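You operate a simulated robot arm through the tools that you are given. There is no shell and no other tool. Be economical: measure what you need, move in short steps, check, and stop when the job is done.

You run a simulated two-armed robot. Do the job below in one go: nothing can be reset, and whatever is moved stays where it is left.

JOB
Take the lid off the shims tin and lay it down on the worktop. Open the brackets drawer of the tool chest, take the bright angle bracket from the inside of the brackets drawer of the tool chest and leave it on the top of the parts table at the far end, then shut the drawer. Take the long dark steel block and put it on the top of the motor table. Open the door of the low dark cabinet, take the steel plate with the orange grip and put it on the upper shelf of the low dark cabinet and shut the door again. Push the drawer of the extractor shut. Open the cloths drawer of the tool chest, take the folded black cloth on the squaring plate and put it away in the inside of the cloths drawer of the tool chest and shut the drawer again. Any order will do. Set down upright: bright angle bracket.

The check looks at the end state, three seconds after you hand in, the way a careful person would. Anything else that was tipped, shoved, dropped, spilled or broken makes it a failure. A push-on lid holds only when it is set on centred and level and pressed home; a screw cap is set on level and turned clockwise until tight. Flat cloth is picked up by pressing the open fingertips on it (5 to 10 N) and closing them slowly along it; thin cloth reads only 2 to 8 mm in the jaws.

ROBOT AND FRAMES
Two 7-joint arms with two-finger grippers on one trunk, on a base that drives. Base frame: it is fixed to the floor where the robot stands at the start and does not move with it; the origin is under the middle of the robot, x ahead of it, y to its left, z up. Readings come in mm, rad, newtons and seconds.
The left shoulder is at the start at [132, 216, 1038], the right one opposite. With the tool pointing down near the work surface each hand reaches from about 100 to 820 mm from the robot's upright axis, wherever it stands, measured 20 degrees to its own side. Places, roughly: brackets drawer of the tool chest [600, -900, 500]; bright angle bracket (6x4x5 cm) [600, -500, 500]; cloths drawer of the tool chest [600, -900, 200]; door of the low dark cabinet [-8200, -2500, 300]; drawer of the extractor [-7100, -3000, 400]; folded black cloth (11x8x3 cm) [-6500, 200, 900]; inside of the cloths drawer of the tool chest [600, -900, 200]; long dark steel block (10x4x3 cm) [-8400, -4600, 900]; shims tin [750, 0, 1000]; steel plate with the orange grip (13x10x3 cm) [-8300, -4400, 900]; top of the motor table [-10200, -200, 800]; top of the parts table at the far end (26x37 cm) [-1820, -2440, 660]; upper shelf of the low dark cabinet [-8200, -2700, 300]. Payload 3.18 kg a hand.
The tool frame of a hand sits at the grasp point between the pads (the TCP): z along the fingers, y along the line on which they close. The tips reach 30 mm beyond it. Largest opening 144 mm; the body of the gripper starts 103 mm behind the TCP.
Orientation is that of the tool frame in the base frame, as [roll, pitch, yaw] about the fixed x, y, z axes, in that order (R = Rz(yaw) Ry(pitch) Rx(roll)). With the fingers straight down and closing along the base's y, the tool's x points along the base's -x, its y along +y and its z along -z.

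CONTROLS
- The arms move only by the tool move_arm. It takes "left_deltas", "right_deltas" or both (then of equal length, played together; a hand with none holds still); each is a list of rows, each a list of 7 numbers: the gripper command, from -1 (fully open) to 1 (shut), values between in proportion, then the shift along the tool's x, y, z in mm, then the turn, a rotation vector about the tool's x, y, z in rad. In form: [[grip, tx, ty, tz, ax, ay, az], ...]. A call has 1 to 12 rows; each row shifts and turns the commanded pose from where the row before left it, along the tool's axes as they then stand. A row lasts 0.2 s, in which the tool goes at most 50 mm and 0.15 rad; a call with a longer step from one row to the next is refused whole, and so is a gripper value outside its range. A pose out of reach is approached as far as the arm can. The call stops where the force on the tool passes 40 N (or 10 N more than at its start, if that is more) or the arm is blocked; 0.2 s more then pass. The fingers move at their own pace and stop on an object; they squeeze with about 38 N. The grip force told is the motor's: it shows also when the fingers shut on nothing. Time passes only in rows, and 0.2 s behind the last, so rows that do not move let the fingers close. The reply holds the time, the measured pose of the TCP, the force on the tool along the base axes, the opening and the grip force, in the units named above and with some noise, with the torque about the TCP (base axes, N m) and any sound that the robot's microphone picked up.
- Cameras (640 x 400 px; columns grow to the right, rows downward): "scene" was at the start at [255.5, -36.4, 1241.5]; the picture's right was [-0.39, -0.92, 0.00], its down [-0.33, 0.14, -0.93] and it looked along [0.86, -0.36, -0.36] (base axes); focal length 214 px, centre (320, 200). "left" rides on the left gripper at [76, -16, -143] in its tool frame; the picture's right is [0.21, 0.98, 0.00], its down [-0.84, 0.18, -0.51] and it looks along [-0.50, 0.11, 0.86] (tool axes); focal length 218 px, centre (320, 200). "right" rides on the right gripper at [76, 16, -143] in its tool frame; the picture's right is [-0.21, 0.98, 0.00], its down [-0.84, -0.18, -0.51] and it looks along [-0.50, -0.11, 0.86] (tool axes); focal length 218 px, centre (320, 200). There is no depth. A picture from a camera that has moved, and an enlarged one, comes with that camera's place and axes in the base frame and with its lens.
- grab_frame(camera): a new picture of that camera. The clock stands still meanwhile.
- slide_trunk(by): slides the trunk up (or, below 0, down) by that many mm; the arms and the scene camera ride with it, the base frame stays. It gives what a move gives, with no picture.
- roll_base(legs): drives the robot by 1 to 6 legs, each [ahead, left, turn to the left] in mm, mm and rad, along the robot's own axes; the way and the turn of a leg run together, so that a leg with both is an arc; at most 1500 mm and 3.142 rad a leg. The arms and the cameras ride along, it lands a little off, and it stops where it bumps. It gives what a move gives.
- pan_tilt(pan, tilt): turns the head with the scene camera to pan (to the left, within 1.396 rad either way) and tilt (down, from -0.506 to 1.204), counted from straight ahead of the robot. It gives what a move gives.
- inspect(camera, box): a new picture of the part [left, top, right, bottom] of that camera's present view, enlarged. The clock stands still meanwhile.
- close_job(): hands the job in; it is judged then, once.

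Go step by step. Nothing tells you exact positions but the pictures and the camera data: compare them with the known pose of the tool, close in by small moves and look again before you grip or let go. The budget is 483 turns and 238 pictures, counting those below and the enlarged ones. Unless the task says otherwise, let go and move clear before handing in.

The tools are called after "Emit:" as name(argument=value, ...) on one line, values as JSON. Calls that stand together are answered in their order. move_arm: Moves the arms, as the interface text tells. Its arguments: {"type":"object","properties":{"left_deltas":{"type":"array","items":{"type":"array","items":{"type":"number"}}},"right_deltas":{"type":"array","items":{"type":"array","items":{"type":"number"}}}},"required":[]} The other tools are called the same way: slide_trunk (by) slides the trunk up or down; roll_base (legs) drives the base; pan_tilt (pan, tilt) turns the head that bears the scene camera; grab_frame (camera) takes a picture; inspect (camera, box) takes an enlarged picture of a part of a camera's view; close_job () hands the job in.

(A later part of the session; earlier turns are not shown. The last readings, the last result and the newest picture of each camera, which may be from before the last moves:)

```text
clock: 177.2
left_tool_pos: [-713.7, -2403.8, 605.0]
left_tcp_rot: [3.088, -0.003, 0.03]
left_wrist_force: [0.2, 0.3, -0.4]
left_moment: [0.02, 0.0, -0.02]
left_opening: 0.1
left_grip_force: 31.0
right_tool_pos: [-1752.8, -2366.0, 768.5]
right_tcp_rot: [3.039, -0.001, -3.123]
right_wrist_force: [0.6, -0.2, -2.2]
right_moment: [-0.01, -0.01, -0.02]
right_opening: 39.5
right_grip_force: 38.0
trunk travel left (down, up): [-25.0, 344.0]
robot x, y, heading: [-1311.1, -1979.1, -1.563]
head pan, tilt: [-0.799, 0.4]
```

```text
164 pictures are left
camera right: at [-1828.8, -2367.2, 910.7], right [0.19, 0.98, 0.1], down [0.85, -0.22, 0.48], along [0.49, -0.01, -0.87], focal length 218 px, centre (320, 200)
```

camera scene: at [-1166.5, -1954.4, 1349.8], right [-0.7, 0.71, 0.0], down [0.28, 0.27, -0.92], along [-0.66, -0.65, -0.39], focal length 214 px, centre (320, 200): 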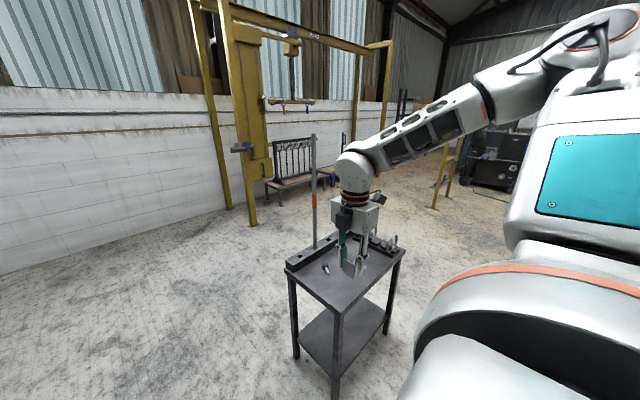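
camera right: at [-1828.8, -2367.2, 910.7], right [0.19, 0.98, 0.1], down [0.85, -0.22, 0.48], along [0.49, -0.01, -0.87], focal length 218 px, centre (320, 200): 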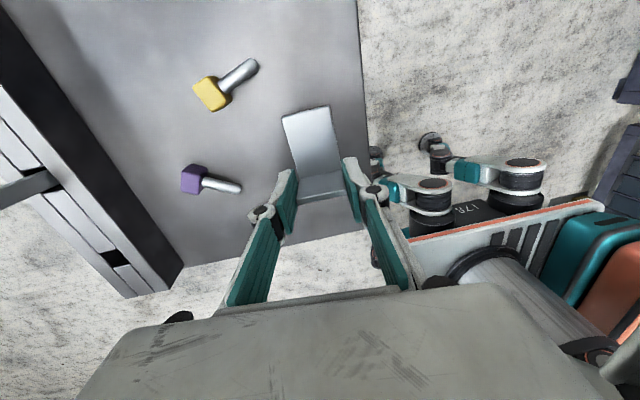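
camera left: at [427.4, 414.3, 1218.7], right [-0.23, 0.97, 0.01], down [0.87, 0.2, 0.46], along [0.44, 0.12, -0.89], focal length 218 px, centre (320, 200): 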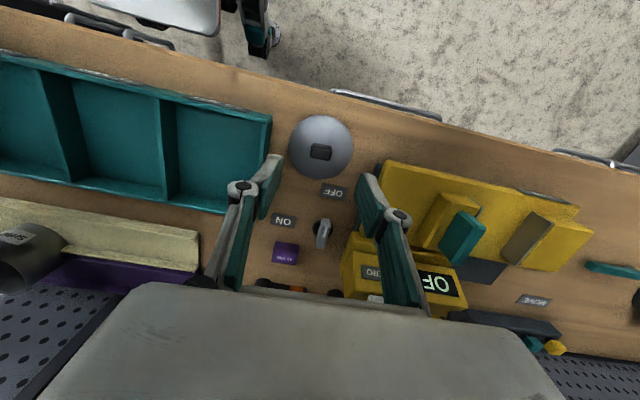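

The trunk move left the hand tilted by 0.1 rad; I level it again.

Emit:
move_arm(right_deltas=[[1, 0, 0, 0, 0.1, 0, 0], [1, 0, 0, 0, 0, 0, 0]])

Emit:
grab_frame(camera="scene")

```text
clock: 177.8
left_tool_pos: [-713.5, -2401.9, 604.3]
left_tcp_rot: [3.091, -0.001, 0.03]
left_wrist_force: [0.1, 0.2, 0.0]
left_moment: [0.01, -0.01, -0.01]
left_opening: 0.0
left_grip_force: 31.1
right_tool_pos: [-1763.0, -2377.7, 772.5]
right_tcp_rot: [3.136, -0.001, -3.122]
right_wrist_force: [0.0, 0.2, -1.3]
right_moment: [-0.02, -0.02, 0.0]
right_opening: 39.3
right_grip_force: 37.6
right hand out of reach, approached as far as the arm can: row 1
trunk travel left (down, up): [-25.0, 344.0]
robot x, y, heading: [-1314.1, -1979.4, -1.559]
head pan, tilt: [-0.799, 0.4]
```

```text
163 pictures are left
camera scene: at [-1375.9, -2316.6, 1108.2], right [-0.7, 0.71, 0.0], down [0.28, 0.27, -0.92], along [-0.65, -0.65, -0.39], focal length 214 px, centre (320, 200)
```

scene: 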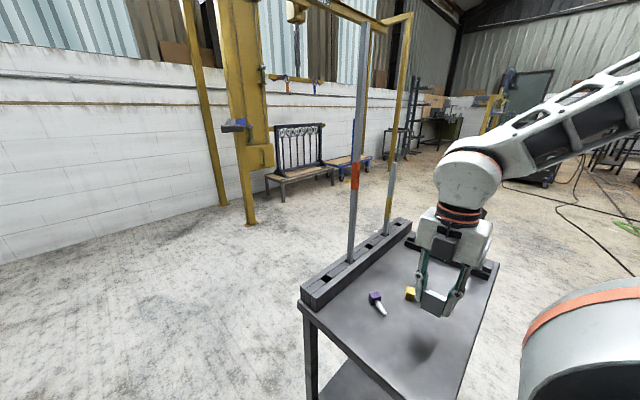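

The hand is too near the body for a lower pose; I back the base 130 mm and extend the arm correspondingly.

Emit:
roll_base(legs=[[-130, 0, 0]])

Emit:
move_arm(right_deltas=[[1, 0, -35, 0, 0, 0, 0], [1, 0, -35, 0, 0, 0, 0], [1, 0, -35, 0, 0, 0, 0], [1, 0, -20, 0, 0, 0, 0], [1, 0, 0, 0, 0, 0, 0]])

Emit:
grab_frame(camera="right")

```text
clock: 179.1
left_tool_pos: [-714.1, -2271.1, 605.2]
left_tcp_rot: [3.089, -0.002, 0.03]
left_wrist_force: [0.0, -0.3, 0.3]
left_moment: [-0.02, 0.02, 0.01]
left_opening: 0.2
left_grip_force: 30.9
right_tool_pos: [-1765.2, -2247.6, 773.5]
right_tcp_rot: [3.136, -0.001, -3.121]
right_wrist_force: [-0.3, 0.5, -1.6]
right_moment: [-0.02, -0.05, -0.02]
right_opening: 39.3
right_grip_force: 38.1
trunk travel left (down, up): [-25.0, 344.0]
robot x, y, heading: [-1316.4, -1849.6, -1.562]
head pan, tilt: [-0.799, 0.4]
```

```text
clock: 180.3
left_tool_pos: [-715.1, -2272.4, 604.9]
left_tcp_rot: [3.088, -0.002, 0.031]
left_wrist_force: [-0.8, -0.5, 0.1]
left_moment: [0.02, -0.04, 0.03]
left_opening: 0.0
left_grip_force: 30.3
right_tool_pos: [-1761.8, -2373.4, 773.8]
right_tcp_rot: [3.134, -0.001, -3.122]
right_wrist_force: [0.1, -0.6, -2.5]
right_moment: [-0.01, -0.02, 0.01]
right_opening: 39.0
right_grip_force: 37.9
trunk travel left (down, up): [-25.0, 344.0]
robot x, y, heading: [-1317.3, -1849.6, -1.556]
head pan, tilt: [-0.799, 0.4]
```

```text
162 pictures are left
camera right: at [-1837.7, -2361.2, 915.2], right [0.19, 0.98, 0.01], down [0.85, -0.17, 0.51], along [0.5, -0.09, -0.86], focal length 218 px, centre (320, 200)
```

right: 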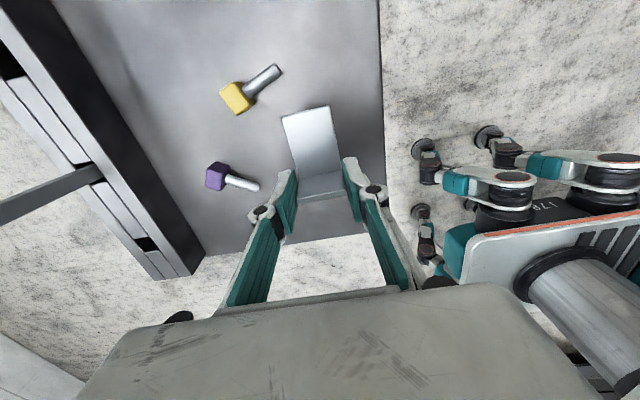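

Clear landing spot. I lower in steps until contact.

Emit:
move_arm(right_deltas=[[1, 0, 0, 25, 0, 0, 0], [1, 0, 0, 20, 0, 0, 0], [1, 0, 0, 10, 0, 0, 0], [1, 0, 0, 5, 0, 0, 0], [1, 0, 0, 3, 0, 0, 0], [1, 0, 0, 3, 0, 0, 0], [1, 0, 0, 0, 0, 0, 0]])

Emit:
grab_frame(camera="scene")

```text
clock: 181.9
left_tool_pos: [-714.4, -2271.5, 603.7]
left_tcp_rot: [3.087, -0.003, 0.03]
left_wrist_force: [0.8, -0.6, 0.2]
left_moment: [0.02, -0.01, -0.01]
left_opening: 0.0
left_grip_force: 30.8
right_tool_pos: [-1761.6, -2372.0, 705.6]
right_tcp_rot: [3.137, -0.003, -3.122]
right_wrist_force: [-0.4, 0.1, 4.6]
right_moment: [-0.16, 0.35, -0.03]
right_opening: 39.3
right_grip_force: 38.3
trunk travel left (down, up): [-25.0, 344.0]
robot x, y, heading: [-1316.7, -1848.2, -1.56]
head pan, tilt: [-0.799, 0.4]
```

```text
161 pictures are left
camera scene: at [-1376.9, -2184.7, 1108.6], right [-0.7, 0.71, 0.0], down [0.28, 0.27, -0.92], along [-0.65, -0.65, -0.39], focal length 214 px, centre (320, 200)
```

scene: 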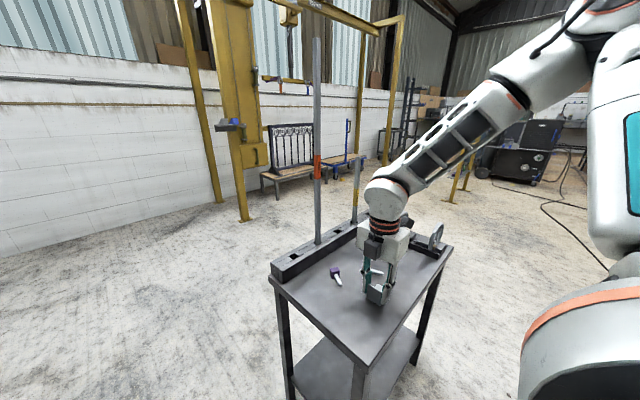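

Emit:
inspect(camera="scene", box=[310, 220, 450, 330])

Emit:
move_arm(right_deltas=[[1, 0, 0, 2, 0, 0, 0], [1, 0, 0, 0, 0, 0, 0]])

```text
3.64 times, centred on (380, 275) of scene
camera zoom: at [-1376.9, -2184.7, 1108.6], right [-0.7, 0.71, 0.0], down [0.28, 0.27, -0.92], along [-0.65, -0.65, -0.39], focal length 780 px, centre (102, -73)
```

zoom: 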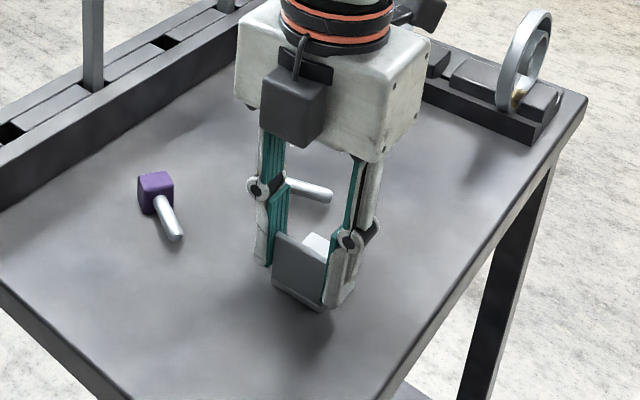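

```text
clock: 182.5
left_tool_pos: [-714.4, -2270.2, 604.8]
left_tcp_rot: [3.087, -0.002, 0.029]
left_wrist_force: [-0.6, -0.5, -0.4]
left_moment: [0.01, 0.04, 0.01]
left_opening: 0.1
left_grip_force: 30.3
right_tool_pos: [-1761.2, -2372.1, 705.8]
right_tcp_rot: [-3.141, -0.004, -3.122]
right_wrist_force: [1.1, 3.0, 20.8]
right_moment: [-0.1, 0.56, 0.02]
right_opening: 39.4
right_grip_force: 37.7
trunk travel left (down, up): [-25.0, 344.0]
robot x, y, heading: [-1313.5, -1848.8, -1.56]
head pan, tilt: [-0.799, 0.4]
```

Seated with 20 N. I open a little and rise.

Emit:
move_arm(right_deltas=[[0.4, 0, 0, 0, 0, 0, 0], [0.1, 0, 0, 0, 0, 0, 0], [0.1, 0, 0, -10, 0, 0, 0], [0.1, 0, 0, -30, 0, 0, 0], [0.1, 0, 0, -40, 0, 0, 0], [0.1, 0, 0, -40, 0, 0, 0], [0.1, 0, 0, 0, 0, 0, 0]])

Emit:
grab_frame(camera="right")

Emit:
inspect(camera="scene", box=[310, 190, 450, 330])

```text
clock: 184.1
left_tool_pos: [-715.7, -2271.4, 604.5]
left_tcp_rot: [3.088, -0.002, 0.031]
left_wrist_force: [-0.2, -0.1, -0.1]
left_moment: [-0.02, 0.05, 0.01]
left_opening: 0.1
left_grip_force: 30.8
right_tool_pos: [-1760.3, -2373.2, 824.1]
right_tcp_rot: [3.136, -0.001, -3.123]
right_wrist_force: [0.3, -0.5, 0.5]
right_moment: [0.03, 0.02, 0.01]
right_opening: 64.8
right_grip_force: 0.0
trunk travel left (down, up): [-25.0, 344.0]
robot x, y, heading: [-1312.9, -1848.4, -1.557]
head pan, tilt: [-0.799, 0.4]
```

```text
159 pictures are left
camera right: at [-1835.2, -2360.3, 965.6], right [0.19, 0.98, 0.01], down [0.85, -0.17, 0.51], along [0.5, -0.09, -0.86], focal length 218 px, centre (320, 200)
```

right: 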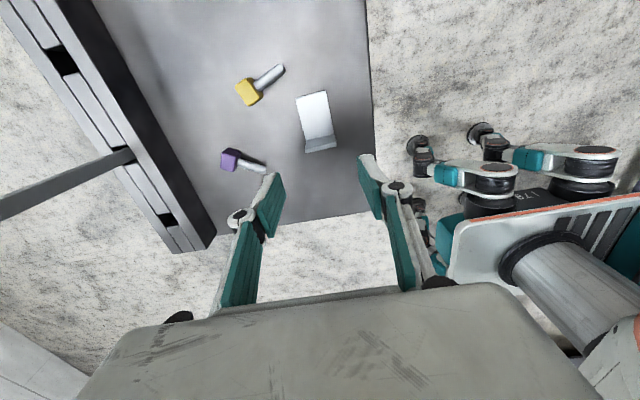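

```text
2.86 times, centred on (380, 260) of scene
camera zoom: at [-1377.2, -2185.4, 1108.1], right [-0.7, 0.71, 0.0], down [0.28, 0.27, -0.92], along [-0.65, -0.65, -0.39], focal length 613 px, centre (149, 29)
```

zoom: 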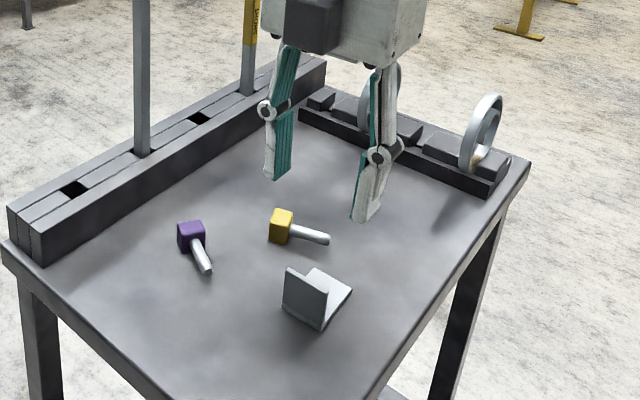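

The bracket stands upright on the parts table. Next I head for the far area (extractor, cabinet); I back off, turn to face -x and look.

Emit:
roll_base(legs=[[-320, 0, 0], [0, 0, -1.57]])

Emit:
slide_trunk(by=150)

Emit:
pan_tilt(pan=0, tilt=0.25)

Emit:
grab_frame(camera="scene")

```text
clock: 189.8
left_tool_pos: [-1710.4, -2153.8, 604.4]
left_tcp_rot: [3.088, -0.002, -1.491]
left_wrist_force: [-0.2, 0.6, 0.5]
left_moment: [-0.01, 0.01, 0.01]
left_opening: 0.2
left_grip_force: 30.9
right_tool_pos: [-1864.8, -1118.9, 824.9]
right_tcp_rot: [-3.14, 0.003, 1.656]
right_wrist_force: [-0.3, 0.6, 0.1]
right_moment: [0.02, 0.0, 0.0]
right_opening: 64.6
right_grip_force: 0.1
trunk travel left (down, up): [-25.0, 344.0]
robot x, y, heading: [-1318.3, -1537.9, -3.084]
head pan, tilt: [-0.799, 0.4]
stopped in leg 2: the force on the tool passed its limit at 61 N (the readings are from after the stop); the commanded pose is now the measured one
```

```text
clock: 191.5
left_tool_pos: [-1746.8, -2157.5, 900.0]
left_tcp_rot: [2.645, 0.01, -1.492]
left_wrist_force: [0.0, -0.1, 0.4]
left_moment: [0.02, -0.01, 0.01]
left_opening: 0.1
left_grip_force: 30.9
right_tool_pos: [-1865.4, -1120.8, 972.6]
right_tcp_rot: [3.137, 0.002, 1.659]
right_wrist_force: [1.0, -0.5, -0.3]
right_moment: [0.03, -0.01, 0.04]
right_opening: 65.0
right_grip_force: 0.1
trunk travel left (down, up): [-175.0, 194.0]
robot x, y, heading: [-1314.4, -1535.2, -3.082]
head pan, tilt: [-0.799, 0.4]
```

```text
clock: 192.6
left_tool_pos: [-1747.8, -2156.6, 901.2]
left_tcp_rot: [2.644, 0.012, -1.494]
left_wrist_force: [0.2, 0.5, -0.2]
left_moment: [0.02, -0.02, 0.0]
left_opening: 0.0
left_grip_force: 31.2
right_tool_pos: [-1865.1, -1119.7, 974.9]
right_tcp_rot: [3.141, 0.002, 1.658]
right_wrist_force: [-0.1, -0.9, -0.3]
right_moment: [-0.01, 0.02, 0.01]
right_opening: 64.7
right_grip_force: 0.1
trunk travel left (down, up): [-175.0, 194.0]
robot x, y, heading: [-1317.7, -1535.5, -3.083]
head pan, tilt: [0.0, 0.25]
```

```text
157 pictures are left
camera scene: at [-1528.7, -1547.4, 1310.7], right [-0.06, 1.0, 0.0], down [0.25, 0.01, -0.97], along [-0.97, -0.06, -0.25], focal length 214 px, centre (320, 200)
```

scene: 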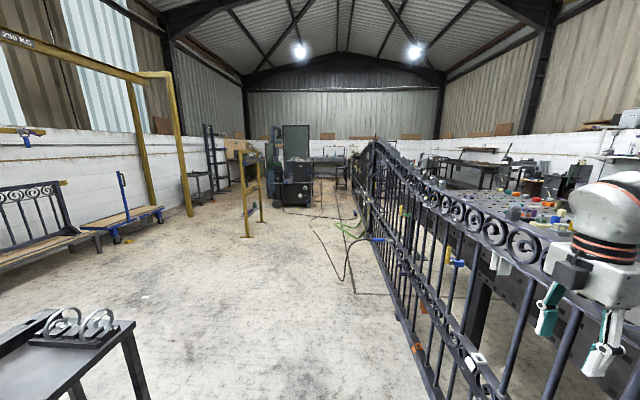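

Something was bumped at the end of the turn. I check the right hand's surroundings and the parts table.

Emit:
grab_frame(camera="right")

Emit:
pan_tilt(pan=0.9, tilt=0.5)

Emit:
grab_frame(camera="scene")

```text
156 pictures are left
camera right: at [-1855.1, -1042.7, 1115.9], right [0.99, -0.12, 0.0], down [-0.11, -0.85, 0.51], along [-0.06, -0.51, -0.86], focal length 218 px, centre (320, 200)
```

right: 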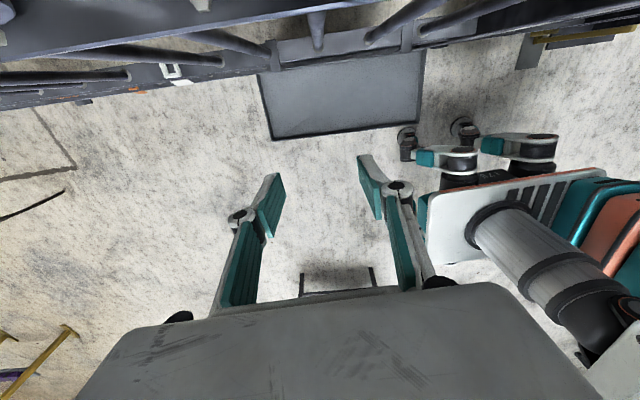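

```text
clock: 193.8
left_tool_pos: [-1747.6, -2157.3, 901.2]
left_tcp_rot: [2.644, 0.011, -1.494]
left_wrist_force: [-1.2, -0.1, 0.8]
left_moment: [0.01, -0.01, 0.0]
left_opening: 0.0
left_grip_force: 30.1
right_tool_pos: [-1865.4, -1119.5, 974.0]
right_tcp_rot: [-3.142, 0.001, 1.659]
right_wrist_force: [0.1, 0.3, 0.6]
right_moment: [-0.01, 0.0, -0.02]
right_opening: 64.8
right_grip_force: 0.0
trunk travel left (down, up): [-175.0, 194.0]
robot x, y, heading: [-1320.0, -1537.4, -3.08]
head pan, tilt: [0.901, 0.499]
```

```text
155 pictures are left
camera scene: at [-1487.6, -1616.3, 1287.6], right [-0.82, 0.57, 0.0], down [0.27, 0.39, -0.88], along [-0.5, -0.72, -0.48], focal length 214 px, centre (320, 200)
```

scene: 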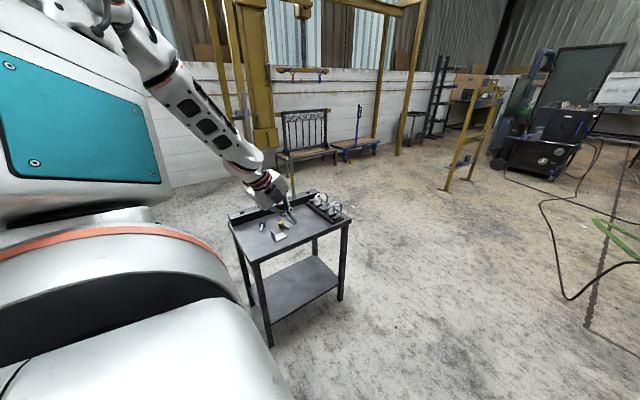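

Table and bracket are undisturbed; the right hand had come close to the long gate. I move away from the gate, straighten the heading and drive ahead down the aisle.

Emit:
roll_base(legs=[[0, 120, 0], [0, 0, -0.06], [700, 0, 0]])

Emit:
pan_tilt(pan=0, tilt=0.3)

Emit:
grab_frame(camera="scene")

```text
clock: 199.5
left_tool_pos: [-2480.8, -2255.3, 901.2]
left_tcp_rot: [2.643, 0.011, -1.549]
left_wrist_force: [-0.4, -0.2, -0.6]
left_moment: [-0.03, -0.03, -0.01]
left_opening: 0.2
left_grip_force: 30.6
right_tool_pos: [-2541.4, -1212.8, 974.6]
right_tcp_rot: [3.14, 0.001, 1.601]
right_wrist_force: [0.1, 0.1, 0.7]
right_moment: [-0.01, -0.03, 0.03]
right_opening: 64.7
right_grip_force: 0.0
trunk travel left (down, up): [-175.0, 194.0]
robot x, y, heading: [-2017.0, -1655.2, -3.136]
head pan, tilt: [0.901, 0.499]
```

```text
clock: 200.7
left_tool_pos: [-2480.8, -2255.7, 900.9]
left_tcp_rot: [2.645, 0.011, -1.55]
left_wrist_force: [-0.6, -0.2, -0.1]
left_moment: [0.01, -0.01, 0.0]
left_opening: 0.3
left_grip_force: 30.8
right_tool_pos: [-2541.4, -1212.2, 975.0]
right_tcp_rot: [-3.141, 0.002, 1.602]
right_wrist_force: [0.0, -0.4, 0.4]
right_moment: [0.0, -0.02, 0.0]
right_opening: 64.8
right_grip_force: 0.0
trunk travel left (down, up): [-175.0, 194.0]
robot x, y, heading: [-2018.6, -1660.1, -3.137]
head pan, tilt: [0.0, 0.3]
```

```text
154 pictures are left
camera scene: at [-2229.2, -1658.9, 1306.0], right [-0.01, 1.0, 0.0], down [0.3, 0.0, -0.96], along [-0.96, -0.01, -0.3], focal length 214 px, centre (320, 200)
```

scene: 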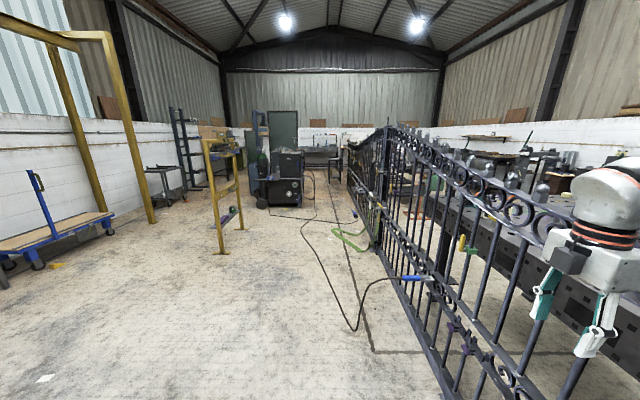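

A yellow trestle on the left and cables on the right narrow the way, so I pull the left arm inward first.

Emit:
move_arm(left_deltas=[[1, -30, 0, 0, 0.1, 0, 0], [1, -30, 0, 0, 0.1, 0, 0], [1, -40, 0, 0, 0.1, 0, 0], [1, -40, 0, 0, 0.1, 0, 0], [1, -40, 0, 0, 0.1, 0, 0], [1, -40, 0, 0, 0, 0, 0], [1, -40, 0, 0, 0, 0, 0], [1, 0, 0, 0, 0, 0, 0]])

```text
clock: 202.5
left_tool_pos: [-2409.5, -2160.8, 688.3]
left_tcp_rot: [3.117, 0.077, -1.548]
left_wrist_force: [-0.2, 0.2, -0.4]
left_moment: [-0.01, 0.02, -0.02]
left_opening: 0.0
left_grip_force: 31.2
left hand out of reach, approached as far as the arm can: row 1, 2, 3, 4, 5, 6, 7
right_tool_pos: [-2541.0, -1212.2, 974.1]
right_tcp_rot: [3.141, 0.001, 1.601]
right_wrist_force: [0.0, 0.2, 0.5]
right_moment: [0.0, 0.0, -0.02]
right_opening: 64.6
right_grip_force: 0.0
trunk travel left (down, up): [-175.0, 194.0]
robot x, y, heading: [-2016.2, -1659.7, -3.134]
head pan, tilt: [0.0, 0.3]
```

Emit:
move_arm(left_deltas=[[1, 0, 0, 0, 0, 0.08, -0.143], [1, 0, 0, 0, 0, 0, -0.143], [1, 0, 0, 0, 0, 0, -0.143], [1, 0, 0, 0, 0, 0, -0.143], [1, 0, 0, 0, 0, 0, -0.143], [1, 0, 0, 0, 0, 0, -0.143], [1, 0, 0, 0, 0, 0, -0.143], [1, 0, 0, 0, 0, 0, -0.143], [1, 0, 0, 0, 0, 0, -0.143], [1, 0, 0, 0, 0, 0, -0.143], [1, 0, 0, 0, 0, 0, -0.143], [1, 0, 0, 0, 0, 0, 0]])

Emit:
move_arm(left_deltas=[[1, 0, 0, -40, 0, 0, 0], [1, 0, 0, -40, 0, 0, 0], [1, 0, -30, -30, 0, 0, 0], [1, 0, -40, -20, 0, 0, 0], [1, 0, -40, 0, 0, 0, 0], [1, 0, -40, 0, 0, 0, 0], [1, 0, -40, 0, 0, 0, 0], [1, 0, 0, 0, 0, 0, 0]])

```text
refused: row 1 steps farther than a row can; nothing moved
```

```text
clock: 204.3
left_tool_pos: [-2235.5, -2171.0, 744.8]
left_tcp_rot: [3.127, 0.067, -1.548]
left_wrist_force: [-0.3, -0.4, 0.1]
left_moment: [0.0, 0.01, 0.01]
left_opening: 0.0
left_grip_force: 30.8
left hand out of reach, approached as far as the arm can: row 1, 2, 3, 4
right_tool_pos: [-2543.1, -1212.7, 973.4]
right_tcp_rot: [3.139, 0.003, 1.601]
right_wrist_force: [-0.2, 0.3, 0.5]
right_moment: [-0.02, -0.04, -0.01]
right_opening: 64.8
right_grip_force: 0.1
trunk travel left (down, up): [-175.0, 194.0]
robot x, y, heading: [-2020.1, -1657.5, -3.137]
head pan, tilt: [0.0, 0.3]
```

Emit:
move_arm(left_deltas=[[1, 0, 20, 0, 0, 0, -0.143], [1, 0, 20, 0, 0, 0, -0.143], [1, 10, 20, 0, 0, 0, -0.143], [1, 0, 0, 0, 0, 0, -0.143], [1, 0, 0, 0, 0, 0, -0.143], [1, 0, 0, 0, 0, 0, -0.143], [1, 0, 0, 0, 0, 0, -0.143], [1, 0, 0, 0, 0, 0, -0.143], [1, 0, 0, 0, 0, 0, -0.143], [1, 0, 0, 0, 0, 0, -0.143], [1, 0, 0, 0, 0, 0, -0.143], [1, 0, 0, 0, 0, 0, 0]])

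Emit:
move_arm(left_deltas=[[1, 0, 0, -40, 0, 0, 0], [1, 0, 0, -40, 0, 0, 0], [1, -30, 0, -30, 0, 0, 0], [1, -40, 0, -20, 0, 0, 0], [1, -40, 0, 0, 0, 0, 0], [1, -40, 0, 0, 0, 0, 0], [1, 0, 0, 0, 0, 0, 0]])

```text
clock: 206.9
left_tool_pos: [-2291.0, -2190.6, 746.6]
left_tcp_rot: [-3.075, 0.016, 0.029]
left_wrist_force: [-0.7, 0.1, 0.0]
left_moment: [0.04, -0.02, -0.02]
left_opening: 0.3
left_grip_force: 31.1
right_tool_pos: [-2541.1, -1212.5, 974.0]
right_tcp_rot: [-3.141, 0.003, 1.602]
right_wrist_force: [-0.4, 0.0, 0.0]
right_moment: [0.0, -0.01, -0.01]
right_opening: 64.7
right_grip_force: 0.1
trunk travel left (down, up): [-175.0, 194.0]
robot x, y, heading: [-2018.8, -1655.8, -3.135]
head pan, tilt: [0.0, 0.3]
```

```text
clock: 208.5
left_tool_pos: [-2412.9, -2250.1, 754.3]
left_tcp_rot: [-3.071, 0.021, 0.028]
left_wrist_force: [0.4, 0.1, 0.4]
left_moment: [-0.02, 0.0, -0.05]
left_opening: 0.0
left_grip_force: 30.6
left hand out of reach, approached as far as the arm can: row 1, 2, 3, 4, 5, 6
right_tool_pos: [-2540.9, -1212.6, 974.6]
right_tcp_rot: [-3.141, 0.001, 1.602]
right_wrist_force: [-0.1, 1.0, 0.7]
right_moment: [-0.01, 0.0, 0.03]
right_opening: 65.0
right_grip_force: 0.0
trunk travel left (down, up): [-175.0, 194.0]
robot x, y, heading: [-2012.7, -1658.3, -3.136]
head pan, tilt: [0.0, 0.3]
```

Emit:
pan_tilt(pan=1.1, tilt=0.6)

Emit:
grab_frame(camera="scene")

Emit:
pan_tilt(pan=-1.1, tilt=0.6)

Emit:
grab_frame(camera="scene")

```text
clock: 209.8
left_tool_pos: [-2412.3, -2250.5, 753.8]
left_tcp_rot: [-3.069, 0.018, 0.025]
left_wrist_force: [0.0, -0.2, 0.2]
left_moment: [0.01, 0.05, -0.01]
left_opening: 0.1
left_grip_force: 30.4
right_tool_pos: [-2540.6, -1212.6, 974.6]
right_tcp_rot: [3.141, 0.002, 1.603]
right_wrist_force: [0.1, -0.7, -1.1]
right_moment: [0.0, 0.02, 0.03]
right_opening: 64.6
right_grip_force: 0.0
trunk travel left (down, up): [-175.0, 194.0]
robot x, y, heading: [-2015.1, -1656.5, -3.136]
head pan, tilt: [1.1, 0.6]
```

```text
153 pictures are left
camera scene: at [-2175.6, -1737.3, 1278.5], right [-0.89, 0.45, 0.0], down [0.25, 0.5, -0.83], along [-0.37, -0.74, -0.56], focal length 214 px, centre (320, 200)
```

scene: 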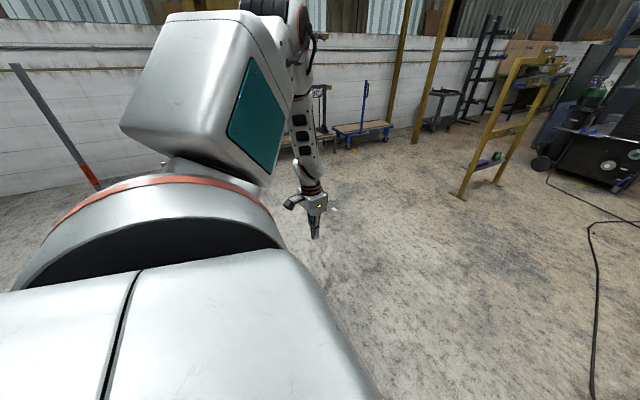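

```text
clock: 211.9
left_tool_pos: [-2412.9, -2250.6, 753.7]
left_tcp_rot: [-3.07, 0.019, 0.025]
left_wrist_force: [0.0, -0.2, -0.3]
left_moment: [0.04, 0.0, -0.01]
left_opening: 0.0
left_grip_force: 30.6
right_tool_pos: [-2541.5, -1213.2, 974.5]
right_tcp_rot: [3.141, -0.001, 1.602]
right_wrist_force: [-0.2, 1.1, -0.6]
right_moment: [0.0, 0.0, -0.01]
right_opening: 64.9
right_grip_force: 0.0
trunk travel left (down, up): [-175.0, 194.0]
robot x, y, heading: [-2019.0, -1658.0, -3.133]
head pan, tilt: [-1.1, 0.6]
```

```text
152 pictures are left
camera scene: at [-2176.5, -1579.8, 1278.5], right [0.89, 0.46, 0.0], down [0.26, -0.5, -0.83], along [-0.38, 0.73, -0.56], focal length 214 px, centre (320, 200)
```

scene: 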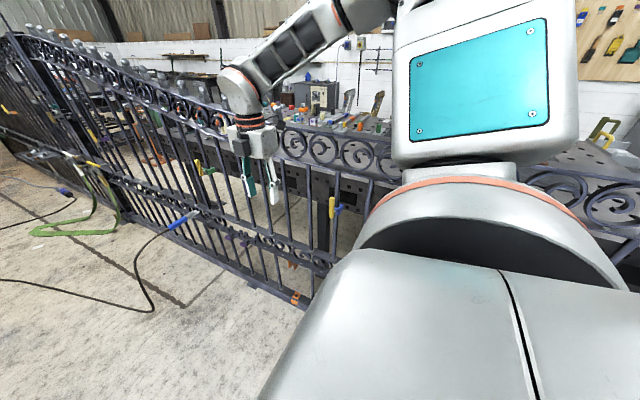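

I zoom ahead to identify the machine and the passages.

Emit:
pan_tilt(pan=0.1, tilt=0.2)

Emit:
inspect(camera="scene", box=[200, 100, 400, 240])

```text
clock: 213.3
left_tool_pos: [-2412.3, -2249.9, 754.2]
left_tcp_rot: [-3.07, 0.019, 0.026]
left_wrist_force: [0.1, -0.3, -1.3]
left_moment: [-0.02, 0.01, 0.01]
left_opening: 0.1
left_grip_force: 31.2
right_tool_pos: [-2542.0, -1212.5, 974.0]
right_tcp_rot: [-3.14, 0.002, 1.602]
right_wrist_force: [-0.5, -0.4, 0.3]
right_moment: [0.01, 0.0, 0.02]
right_opening: 64.9
right_grip_force: 0.1
trunk travel left (down, up): [-175.0, 194.0]
robot x, y, heading: [-2017.7, -1660.6, -3.134]
head pan, tilt: [0.099, 0.201]
```

```text
2.86 times, centred on (300, 170) of scene
camera zoom: at [-2228.6, -1668.0, 1315.2], right [-0.1, 0.99, 0.0], down [0.2, 0.02, -0.98], along [-0.97, -0.1, -0.2], focal length 613 px, centre (377, 286)
```

zoom: 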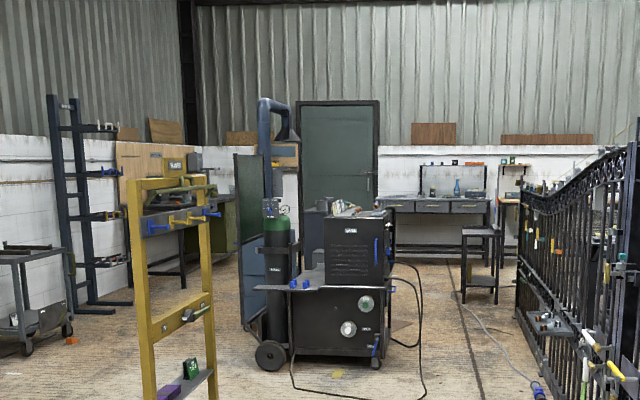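

Route: pass the yellow trestle on its left side (axis y about -3480). I drive ahead, then left, then ahead.

Emit:
roll_base(legs=[[900, 0, 0], [0, 1000, 0], [0, 820, 0]])

Emit:
grab_frame(camera="scene")

```text
clock: 233.6
left_tool_pos: [-3339.2, -4022.8, 753.7]
left_tcp_rot: [-3.07, 0.019, 0.009]
left_wrist_force: [-0.2, -0.1, -0.1]
left_moment: [0.01, 0.0, -0.03]
left_opening: 0.1
left_grip_force: 31.4
right_tool_pos: [-3453.2, -2984.9, 974.0]
right_tcp_rot: [3.141, 0.003, 1.588]
right_wrist_force: [0.5, 0.0, 0.1]
right_moment: [0.02, -0.01, -0.02]
right_opening: 64.6
right_grip_force: 0.1
trunk travel left (down, up): [-175.0, 194.0]
robot x, y, heading: [-2933.6, -3439.8, 3.13]
head pan, tilt: [0.099, 0.201]
```

```text
150 pictures are left
camera scene: at [-3147.1, -3443.9, 1315.3], right [-0.09, 1.0, 0.0], down [0.2, 0.02, -0.98], along [-0.98, -0.09, -0.2], focal length 214 px, centre (320, 200)
```

scene: 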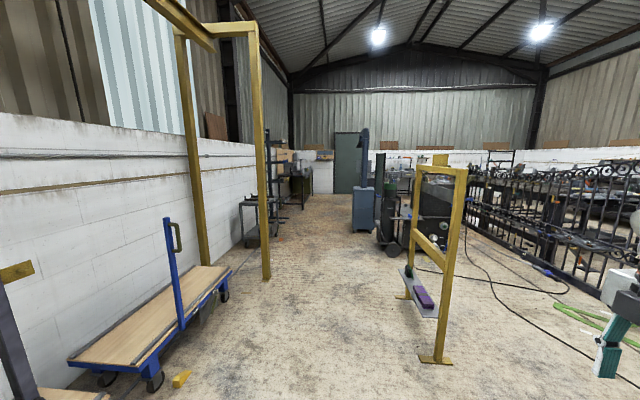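

Emit:
roll_base(legs=[[1500, 0, 0.01], [1300, 0, 0]])

Emit:
grab_frame(camera="scene")

```text
clock: 245.1
left_tool_pos: [-5756.2, -3997.9, 752.9]
left_tcp_rot: [-3.068, 0.019, 0.005]
left_wrist_force: [0.3, 1.0, -0.1]
left_moment: [0.0, -0.02, -0.03]
left_opening: 0.2
left_grip_force: 29.9
right_tool_pos: [-5856.9, -2960.7, 977.3]
right_tcp_rot: [3.119, 0.004, 1.547]
right_wrist_force: [21.4, -4.5, 11.1]
right_moment: [1.53, 3.2, -1.54]
right_opening: 64.9
right_grip_force: 0.0
trunk travel left (down, up): [-175.0, 194.0]
robot x, y, heading: [-5349.0, -3407.3, 3.127]
head pan, tilt: [0.099, 0.201]
stopped in leg 2: the force on the tool passed its limit at 126 N (the readings are from after the stop); the commanded pose is now the measured one
```

```text
149 pictures are left
camera scene: at [-5560.4, -3420.6, 1315.8], right [-0.08, 1.0, 0.0], down [0.2, 0.02, -0.98], along [-0.98, -0.08, -0.2], focal length 214 px, centre (320, 200)
```

scene: 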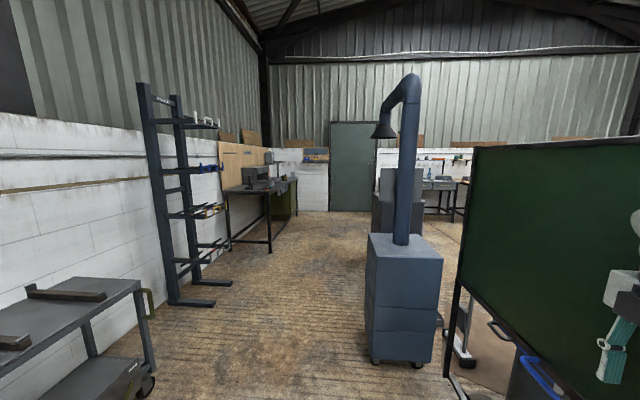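

The right hand ran into a green screen. I back off a little and look at it.

Emit:
roll_base(legs=[[-80, 0, 0], [0, 150, 0]])

Emit:
pan_tilt(pan=-0.8, tilt=0.4)

Emit:
grab_frame(camera="scene")

```text
clock: 247.7
left_tool_pos: [-5683.4, -4147.1, 753.1]
left_tcp_rot: [-3.068, 0.018, 0.006]
left_wrist_force: [-0.4, -0.5, -0.1]
left_moment: [0.03, 0.02, -0.02]
left_opening: 0.2
left_grip_force: 30.4
right_tool_pos: [-5783.6, -3109.5, 974.7]
right_tcp_rot: [3.118, 0.005, 1.55]
right_wrist_force: [0.3, 0.2, -0.5]
right_moment: [0.01, 0.01, -0.03]
right_opening: 64.8
right_grip_force: 0.2
trunk travel left (down, up): [-175.0, 194.0]
robot x, y, heading: [-5274.1, -3564.3, 3.125]
head pan, tilt: [0.099, 0.201]
```

```text
clock: 248.9
left_tool_pos: [-5682.5, -4145.9, 752.9]
left_tcp_rot: [-3.068, 0.019, 0.006]
left_wrist_force: [0.5, -0.5, -0.1]
left_moment: [0.02, 0.01, 0.03]
left_opening: 0.1
left_grip_force: 30.7
right_tool_pos: [-5784.1, -3109.7, 974.1]
right_tcp_rot: [3.12, 0.005, 1.548]
right_wrist_force: [-0.1, 0.0, 0.5]
right_moment: [0.02, -0.01, -0.03]
right_opening: 64.9
right_grip_force: 0.0
trunk travel left (down, up): [-175.0, 194.0]
robot x, y, heading: [-5278.0, -3563.4, 3.129]
head pan, tilt: [-0.799, 0.4]
```

```text
148 pictures are left
camera scene: at [-5459.0, -3493.0, 1296.7], right [0.73, 0.69, 0.0], down [0.27, -0.28, -0.92], along [-0.63, 0.67, -0.39], focal length 214 px, centre (320, 200)
```

scene: 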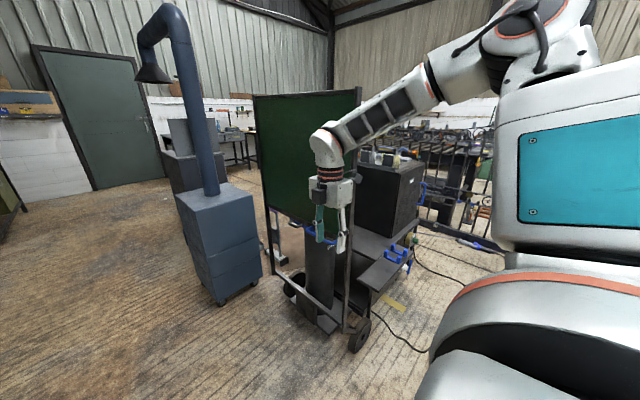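

The screen still stands. The blue box with the fume arm is the extractor; I zoom in on it.

Emit:
inspect(camera="scene", box=[150, 160, 290, 320])

```text
2.50 times, centred on (220, 240) of scene
camera zoom: at [-5459.0, -3493.0, 1296.7], right [0.73, 0.69, 0.0], down [0.27, -0.28, -0.92], along [-0.63, 0.67, -0.39], focal length 536 px, centre (570, 100)
```

zoom: 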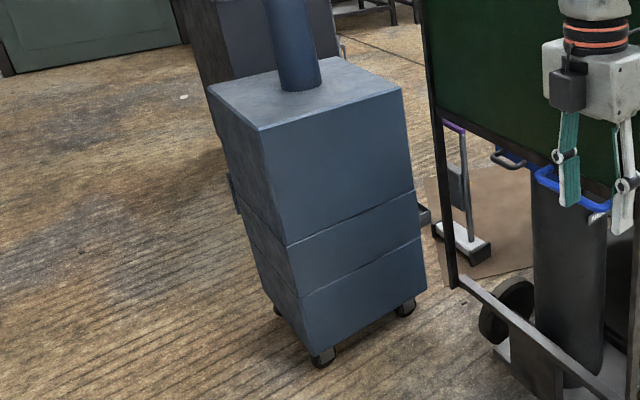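

The extractor occupies x -6755…-7060, y -3165…-2893 and something protrudes on its far (+y) side. I pull the right hand inward to slim the robot, then drive past it.

Emit:
move_arm(right_deltas=[[0.1, -40, 0, 0, 0, 0, 0], [0.1, -40, 0, 0, 0, 0, 0], [0.1, -40, 0, 0, 0, 0, 0], [0.1, -40, 0, 0, 0, 0, 0], [0.1, -40, 0, 0, 0, 0, 0], [0.1, -40, 0, 0, 0, 0, 0], [0.1, 0, 0, 0, 0, 0, 0]])

Emit:
grab_frame(camera="scene")

```text
clock: 250.5
left_tool_pos: [-5682.9, -4145.6, 754.9]
left_tcp_rot: [-3.068, 0.02, 0.006]
left_wrist_force: [0.4, -0.4, 0.0]
left_moment: [-0.05, 0.0, -0.02]
left_opening: 0.0
left_grip_force: 30.8
right_tool_pos: [-5788.4, -3349.0, 974.3]
right_tcp_rot: [3.121, 0.005, 1.549]
right_wrist_force: [-0.3, 0.0, -0.3]
right_moment: [-0.05, 0.02, -0.01]
right_opening: 64.6
right_grip_force: 0.1
trunk travel left (down, up): [-175.0, 194.0]
robot x, y, heading: [-5276.6, -3559.2, 3.127]
head pan, tilt: [-0.799, 0.4]
```

```text
146 pictures are left
camera scene: at [-5458.2, -3492.7, 1297.0], right [0.73, 0.69, 0.0], down [0.27, -0.28, -0.92], along [-0.63, 0.67, -0.39], focal length 214 px, centre (320, 200)
```

scene: 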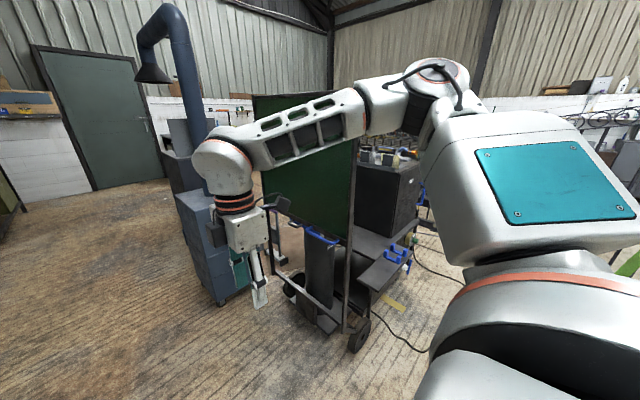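

Emit:
roll_base(legs=[[0, 190, 0], [1500, 0, 0.01], [700, 0, 0]])

Emit:
pan_tilt(pan=-1.2, tilt=0.5)

Emit:
grab_frame(camera="scene")

Emit:
pan_tilt(pan=0.2, tilt=0.4)

Emit:
grab_frame(camera="scene")

```text
clock: 263.2
left_tool_pos: [-7857.4, -4356.8, 754.0]
left_tcp_rot: [-3.068, 0.018, 0.036]
left_wrist_force: [0.0, -0.2, 0.6]
left_moment: [0.0, -0.02, 0.03]
left_opening: 0.1
left_grip_force: 30.9
right_tool_pos: [-7987.2, -3564.0, 974.9]
right_tcp_rot: [3.12, 0.004, 1.577]
right_wrist_force: [0.0, 0.1, -0.3]
right_moment: [-0.02, 0.01, 0.0]
right_opening: 65.0
right_grip_force: 0.0
trunk travel left (down, up): [-175.0, 194.0]
robot x, y, heading: [-7468.5, -3761.5, -3.128]
head pan, tilt: [-0.799, 0.4]
```

```text
clock: 264.1
left_tool_pos: [-7856.9, -4358.1, 753.3]
left_tcp_rot: [-3.067, 0.018, 0.035]
left_wrist_force: [-0.4, 0.1, 0.2]
left_moment: [0.01, 0.03, 0.0]
left_opening: 0.0
left_grip_force: 30.8
right_tool_pos: [-7986.8, -3562.9, 973.7]
right_tcp_rot: [3.118, 0.005, 1.578]
right_wrist_force: [0.5, 0.6, -0.3]
right_moment: [-0.02, 0.03, 0.01]
right_opening: 65.1
right_grip_force: 0.0
trunk travel left (down, up): [-175.0, 194.0]
robot x, y, heading: [-7465.5, -3762.3, -3.127]
head pan, tilt: [-1.201, 0.499]
```

```text
145 pictures are left
camera scene: at [-7620.5, -3678.9, 1287.6], right [0.93, 0.38, 0.0], down [0.18, -0.44, -0.88], along [-0.33, 0.81, -0.48], focal length 214 px, centre (320, 200)
```

scene: 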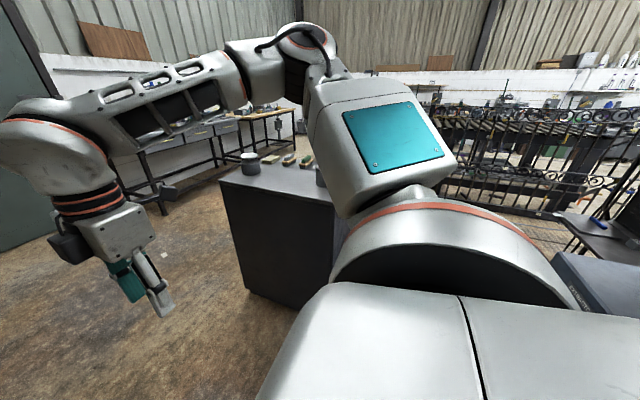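

```text
clock: 265.6
left_tool_pos: [-7856.1, -4357.4, 754.2]
left_tcp_rot: [-3.068, 0.017, 0.034]
left_wrist_force: [-0.5, 0.1, 0.9]
left_moment: [-0.02, -0.01, 0.01]
left_opening: 0.0
left_grip_force: 31.1
right_tool_pos: [-7986.7, -3563.6, 974.6]
right_tcp_rot: [3.118, 0.005, 1.577]
right_wrist_force: [-0.4, 0.4, -0.1]
right_moment: [0.02, 0.02, 0.0]
right_opening: 64.7
right_grip_force: 0.0
trunk travel left (down, up): [-175.0, 194.0]
robot x, y, heading: [-7467.5, -3760.3, -3.126]
head pan, tilt: [0.201, 0.4]
```

```text
144 pictures are left
camera scene: at [-7676.9, -3782.9, 1296.7], right [-0.21, 0.98, 0.0], down [0.38, 0.08, -0.92], along [-0.9, -0.2, -0.39], focal length 214 px, centre (320, 200)
```

scene: 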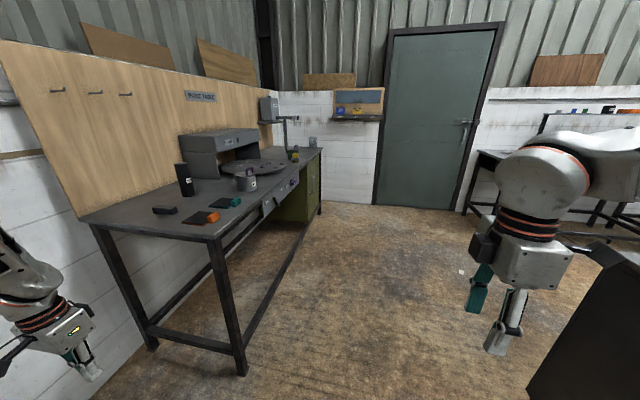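

I see the bench with the dark block and the orange-grip plate, and the dark cabinet whose door must be on its far (+y) side. I go around the cabinet by the far side.

Emit:
roll_base(legs=[[0, -200, 0], [1500, 0, 0], [250, 0, 0]])

Emit:
pan_tilt(pan=-1.0, tilt=0.4)

Emit:
grab_frame(camera="scene")

```text
clock: 276.5
left_tool_pos: [-9616.4, -4172.0, 754.5]
left_tcp_rot: [-3.067, 0.017, 0.031]
left_wrist_force: [0.8, -0.2, -0.1]
left_moment: [-0.01, -0.04, 0.01]
left_opening: 0.0
left_grip_force: 30.5
right_tool_pos: [-9742.0, -3377.4, 974.8]
right_tcp_rot: [3.119, 0.005, 1.575]
right_wrist_force: [-0.4, 0.4, -0.2]
right_moment: [-0.03, -0.02, -0.02]
right_opening: 64.8
right_grip_force: 0.1
trunk travel left (down, up): [-175.0, 194.0]
robot x, y, heading: [-9223.0, -3578.9, -3.135]
head pan, tilt: [0.201, 0.4]
```

```text
clock: 277.9
left_tool_pos: [-9615.9, -4171.9, 754.4]
left_tcp_rot: [-3.068, 0.019, 0.031]
left_wrist_force: [0.4, 0.0, -0.2]
left_moment: [-0.03, 0.0, 0.01]
left_opening: 0.0
left_grip_force: 30.8
right_tool_pos: [-9741.9, -3377.5, 975.4]
right_tcp_rot: [3.12, 0.006, 1.573]
right_wrist_force: [-0.6, 0.5, 0.3]
right_moment: [0.01, 0.0, 0.01]
right_opening: 64.9
right_grip_force: 0.0
trunk travel left (down, up): [-175.0, 194.0]
robot x, y, heading: [-9222.5, -3576.4, -3.133]
head pan, tilt: [-1.0, 0.4]
```

```text
143 pictures are left
camera scene: at [-9393.1, -3502.2, 1296.7], right [0.84, 0.55, 0.0], down [0.21, -0.33, -0.92], along [-0.51, 0.77, -0.39], focal length 214 px, centre (320, 200)
```

scene: 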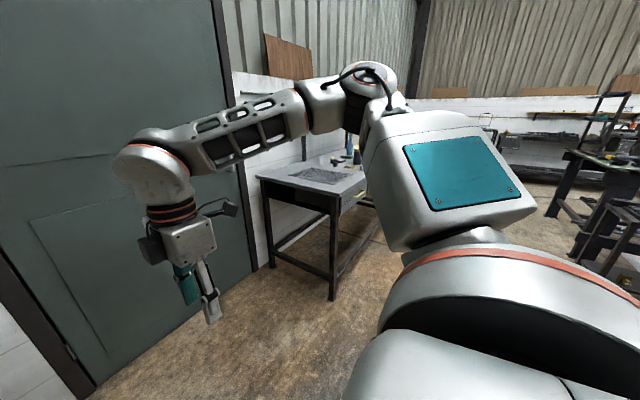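

Emit:
roll_base(legs=[[0, -1500, 0], [0, -250, 0], [0, 0, 1.57]])

Emit:
pan_tilt(pan=0.6, tilt=0.5)

Emit:
grab_frame(camera="scene")

```text
clock: 297.2
left_tool_pos: [-8646.4, -2251.7, 753.8]
left_tcp_rot: [-3.07, 0.019, 1.586]
left_wrist_force: [-0.4, -0.8, 0.3]
left_moment: [-0.02, -0.01, -0.02]
left_opening: 0.2
left_grip_force: 30.9
right_tool_pos: [-9441.6, -2367.6, 973.9]
right_tcp_rot: [3.119, 0.006, 3.131]
right_wrist_force: [0.1, 0.2, -0.4]
right_moment: [0.01, 0.02, 0.03]
right_opening: 64.7
right_grip_force: 0.0
trunk travel left (down, up): [-175.0, 194.0]
robot x, y, heading: [-9233.7, -1849.9, -1.572]
head pan, tilt: [-1.0, 0.4]
```

```text
clock: 298.9
left_tool_pos: [-8644.8, -2252.1, 752.6]
left_tcp_rot: [-3.069, 0.02, 1.587]
left_wrist_force: [0.5, 0.2, 0.5]
left_moment: [-0.03, -0.04, 0.02]
left_opening: 0.0
left_grip_force: 30.8
right_tool_pos: [-9441.3, -2367.9, 973.7]
right_tcp_rot: [3.119, 0.004, 3.131]
right_wrist_force: [-0.5, -0.4, 0.0]
right_moment: [0.0, 0.01, 0.01]
right_opening: 65.0
right_grip_force: 0.1
trunk travel left (down, up): [-175.0, 194.0]
robot x, y, heading: [-9234.4, -1852.6, -1.576]
head pan, tilt: [0.6, 0.499]
```

```text
142 pictures are left
camera scene: at [-9184.4, -2046.0, 1287.6], right [-0.83, -0.56, 0.0], down [-0.27, 0.4, -0.88], along [0.49, -0.73, -0.48], focal length 214 px, centre (320, 200)
```

scene: 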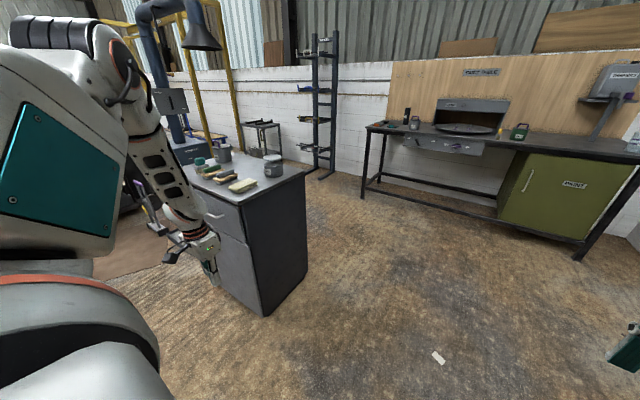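

Now I see the cabinet's front: a drawer above and a door below. I shift left in front of it and look again, also toward the extractor.

Emit:
roll_base(legs=[[0, 950, 0]])

Emit:
pan_tilt(pan=0.1, tilt=0.7)

Emit:
grab_frame(camera="scene")

Emit:
pan_tilt(pan=0.95, tilt=0.5)

Emit:
grab_frame(camera="scene")

```text
clock: 307.7
left_tool_pos: [-7678.0, -2245.8, 753.5]
left_tcp_rot: [-3.067, 0.02, 1.595]
left_wrist_force: [-1.0, -0.4, 0.0]
left_moment: [0.01, 0.03, 0.03]
left_opening: 0.0
left_grip_force: 30.5
right_tool_pos: [-8473.3, -2370.4, 974.2]
right_tcp_rot: [3.118, 0.004, 3.14]
right_wrist_force: [0.4, -0.8, -1.2]
right_moment: [-0.03, 0.01, -0.03]
right_opening: 64.7
right_grip_force: 0.1
trunk travel left (down, up): [-175.0, 194.0]
robot x, y, heading: [-8269.3, -1853.8, -1.566]
head pan, tilt: [0.6, 0.499]
```

```text
clock: 308.6
left_tool_pos: [-7678.8, -2246.6, 753.7]
left_tcp_rot: [-3.068, 0.019, 1.595]
left_wrist_force: [-0.2, -0.1, -0.7]
left_moment: [0.02, -0.01, -0.01]
left_opening: 0.1
left_grip_force: 30.9
right_tool_pos: [-8472.9, -2369.5, 974.9]
right_tcp_rot: [3.121, 0.004, 3.14]
right_wrist_force: [0.2, -0.2, 0.0]
right_moment: [-0.03, 0.01, 0.0]
right_opening: 64.7
right_grip_force: 0.1
trunk travel left (down, up): [-175.0, 194.0]
robot x, y, heading: [-8268.3, -1852.1, -1.564]
head pan, tilt: [0.099, 0.7]
```

```text
141 pictures are left
camera scene: at [-8261.5, -2054.6, 1269.9], right [-0.99, -0.11, 0.0], down [-0.07, 0.64, -0.77], along [0.08, -0.76, -0.64], focal length 214 px, centre (320, 200)
```

scene: 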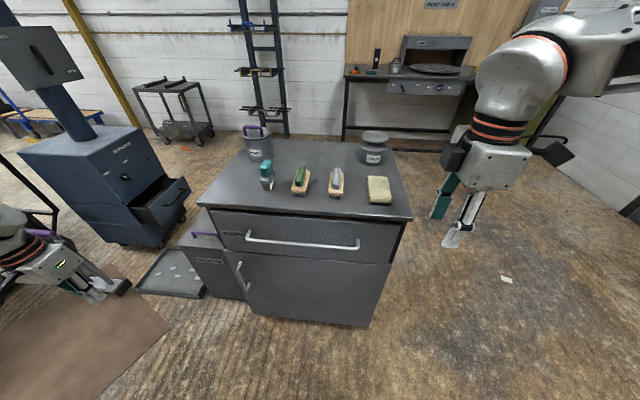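

```text
clock: 309.8
left_tool_pos: [-7677.8, -2246.6, 754.5]
left_tcp_rot: [-3.069, 0.017, 1.595]
left_wrist_force: [0.3, 0.1, 0.1]
left_moment: [-0.02, 0.01, -0.02]
left_opening: 0.0
left_grip_force: 30.9
right_tool_pos: [-8473.7, -2368.9, 974.2]
right_tcp_rot: [3.118, 0.004, 3.14]
right_wrist_force: [0.4, 0.7, 0.3]
right_moment: [0.02, 0.01, -0.01]
right_opening: 64.8
right_grip_force: 0.1
trunk travel left (down, up): [-175.0, 194.0]
robot x, y, heading: [-8269.3, -1854.2, -1.569]
head pan, tilt: [0.949, 0.499]
```

```text
140 pictures are left
camera scene: at [-8196.3, -2022.7, 1287.6], right [-0.58, -0.82, 0.0], down [-0.39, 0.28, -0.88], along [0.72, -0.51, -0.48], focal length 214 px, centre (320, 200)
```

scene: 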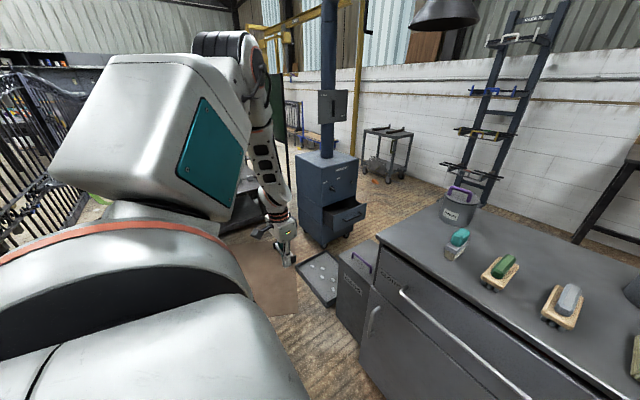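

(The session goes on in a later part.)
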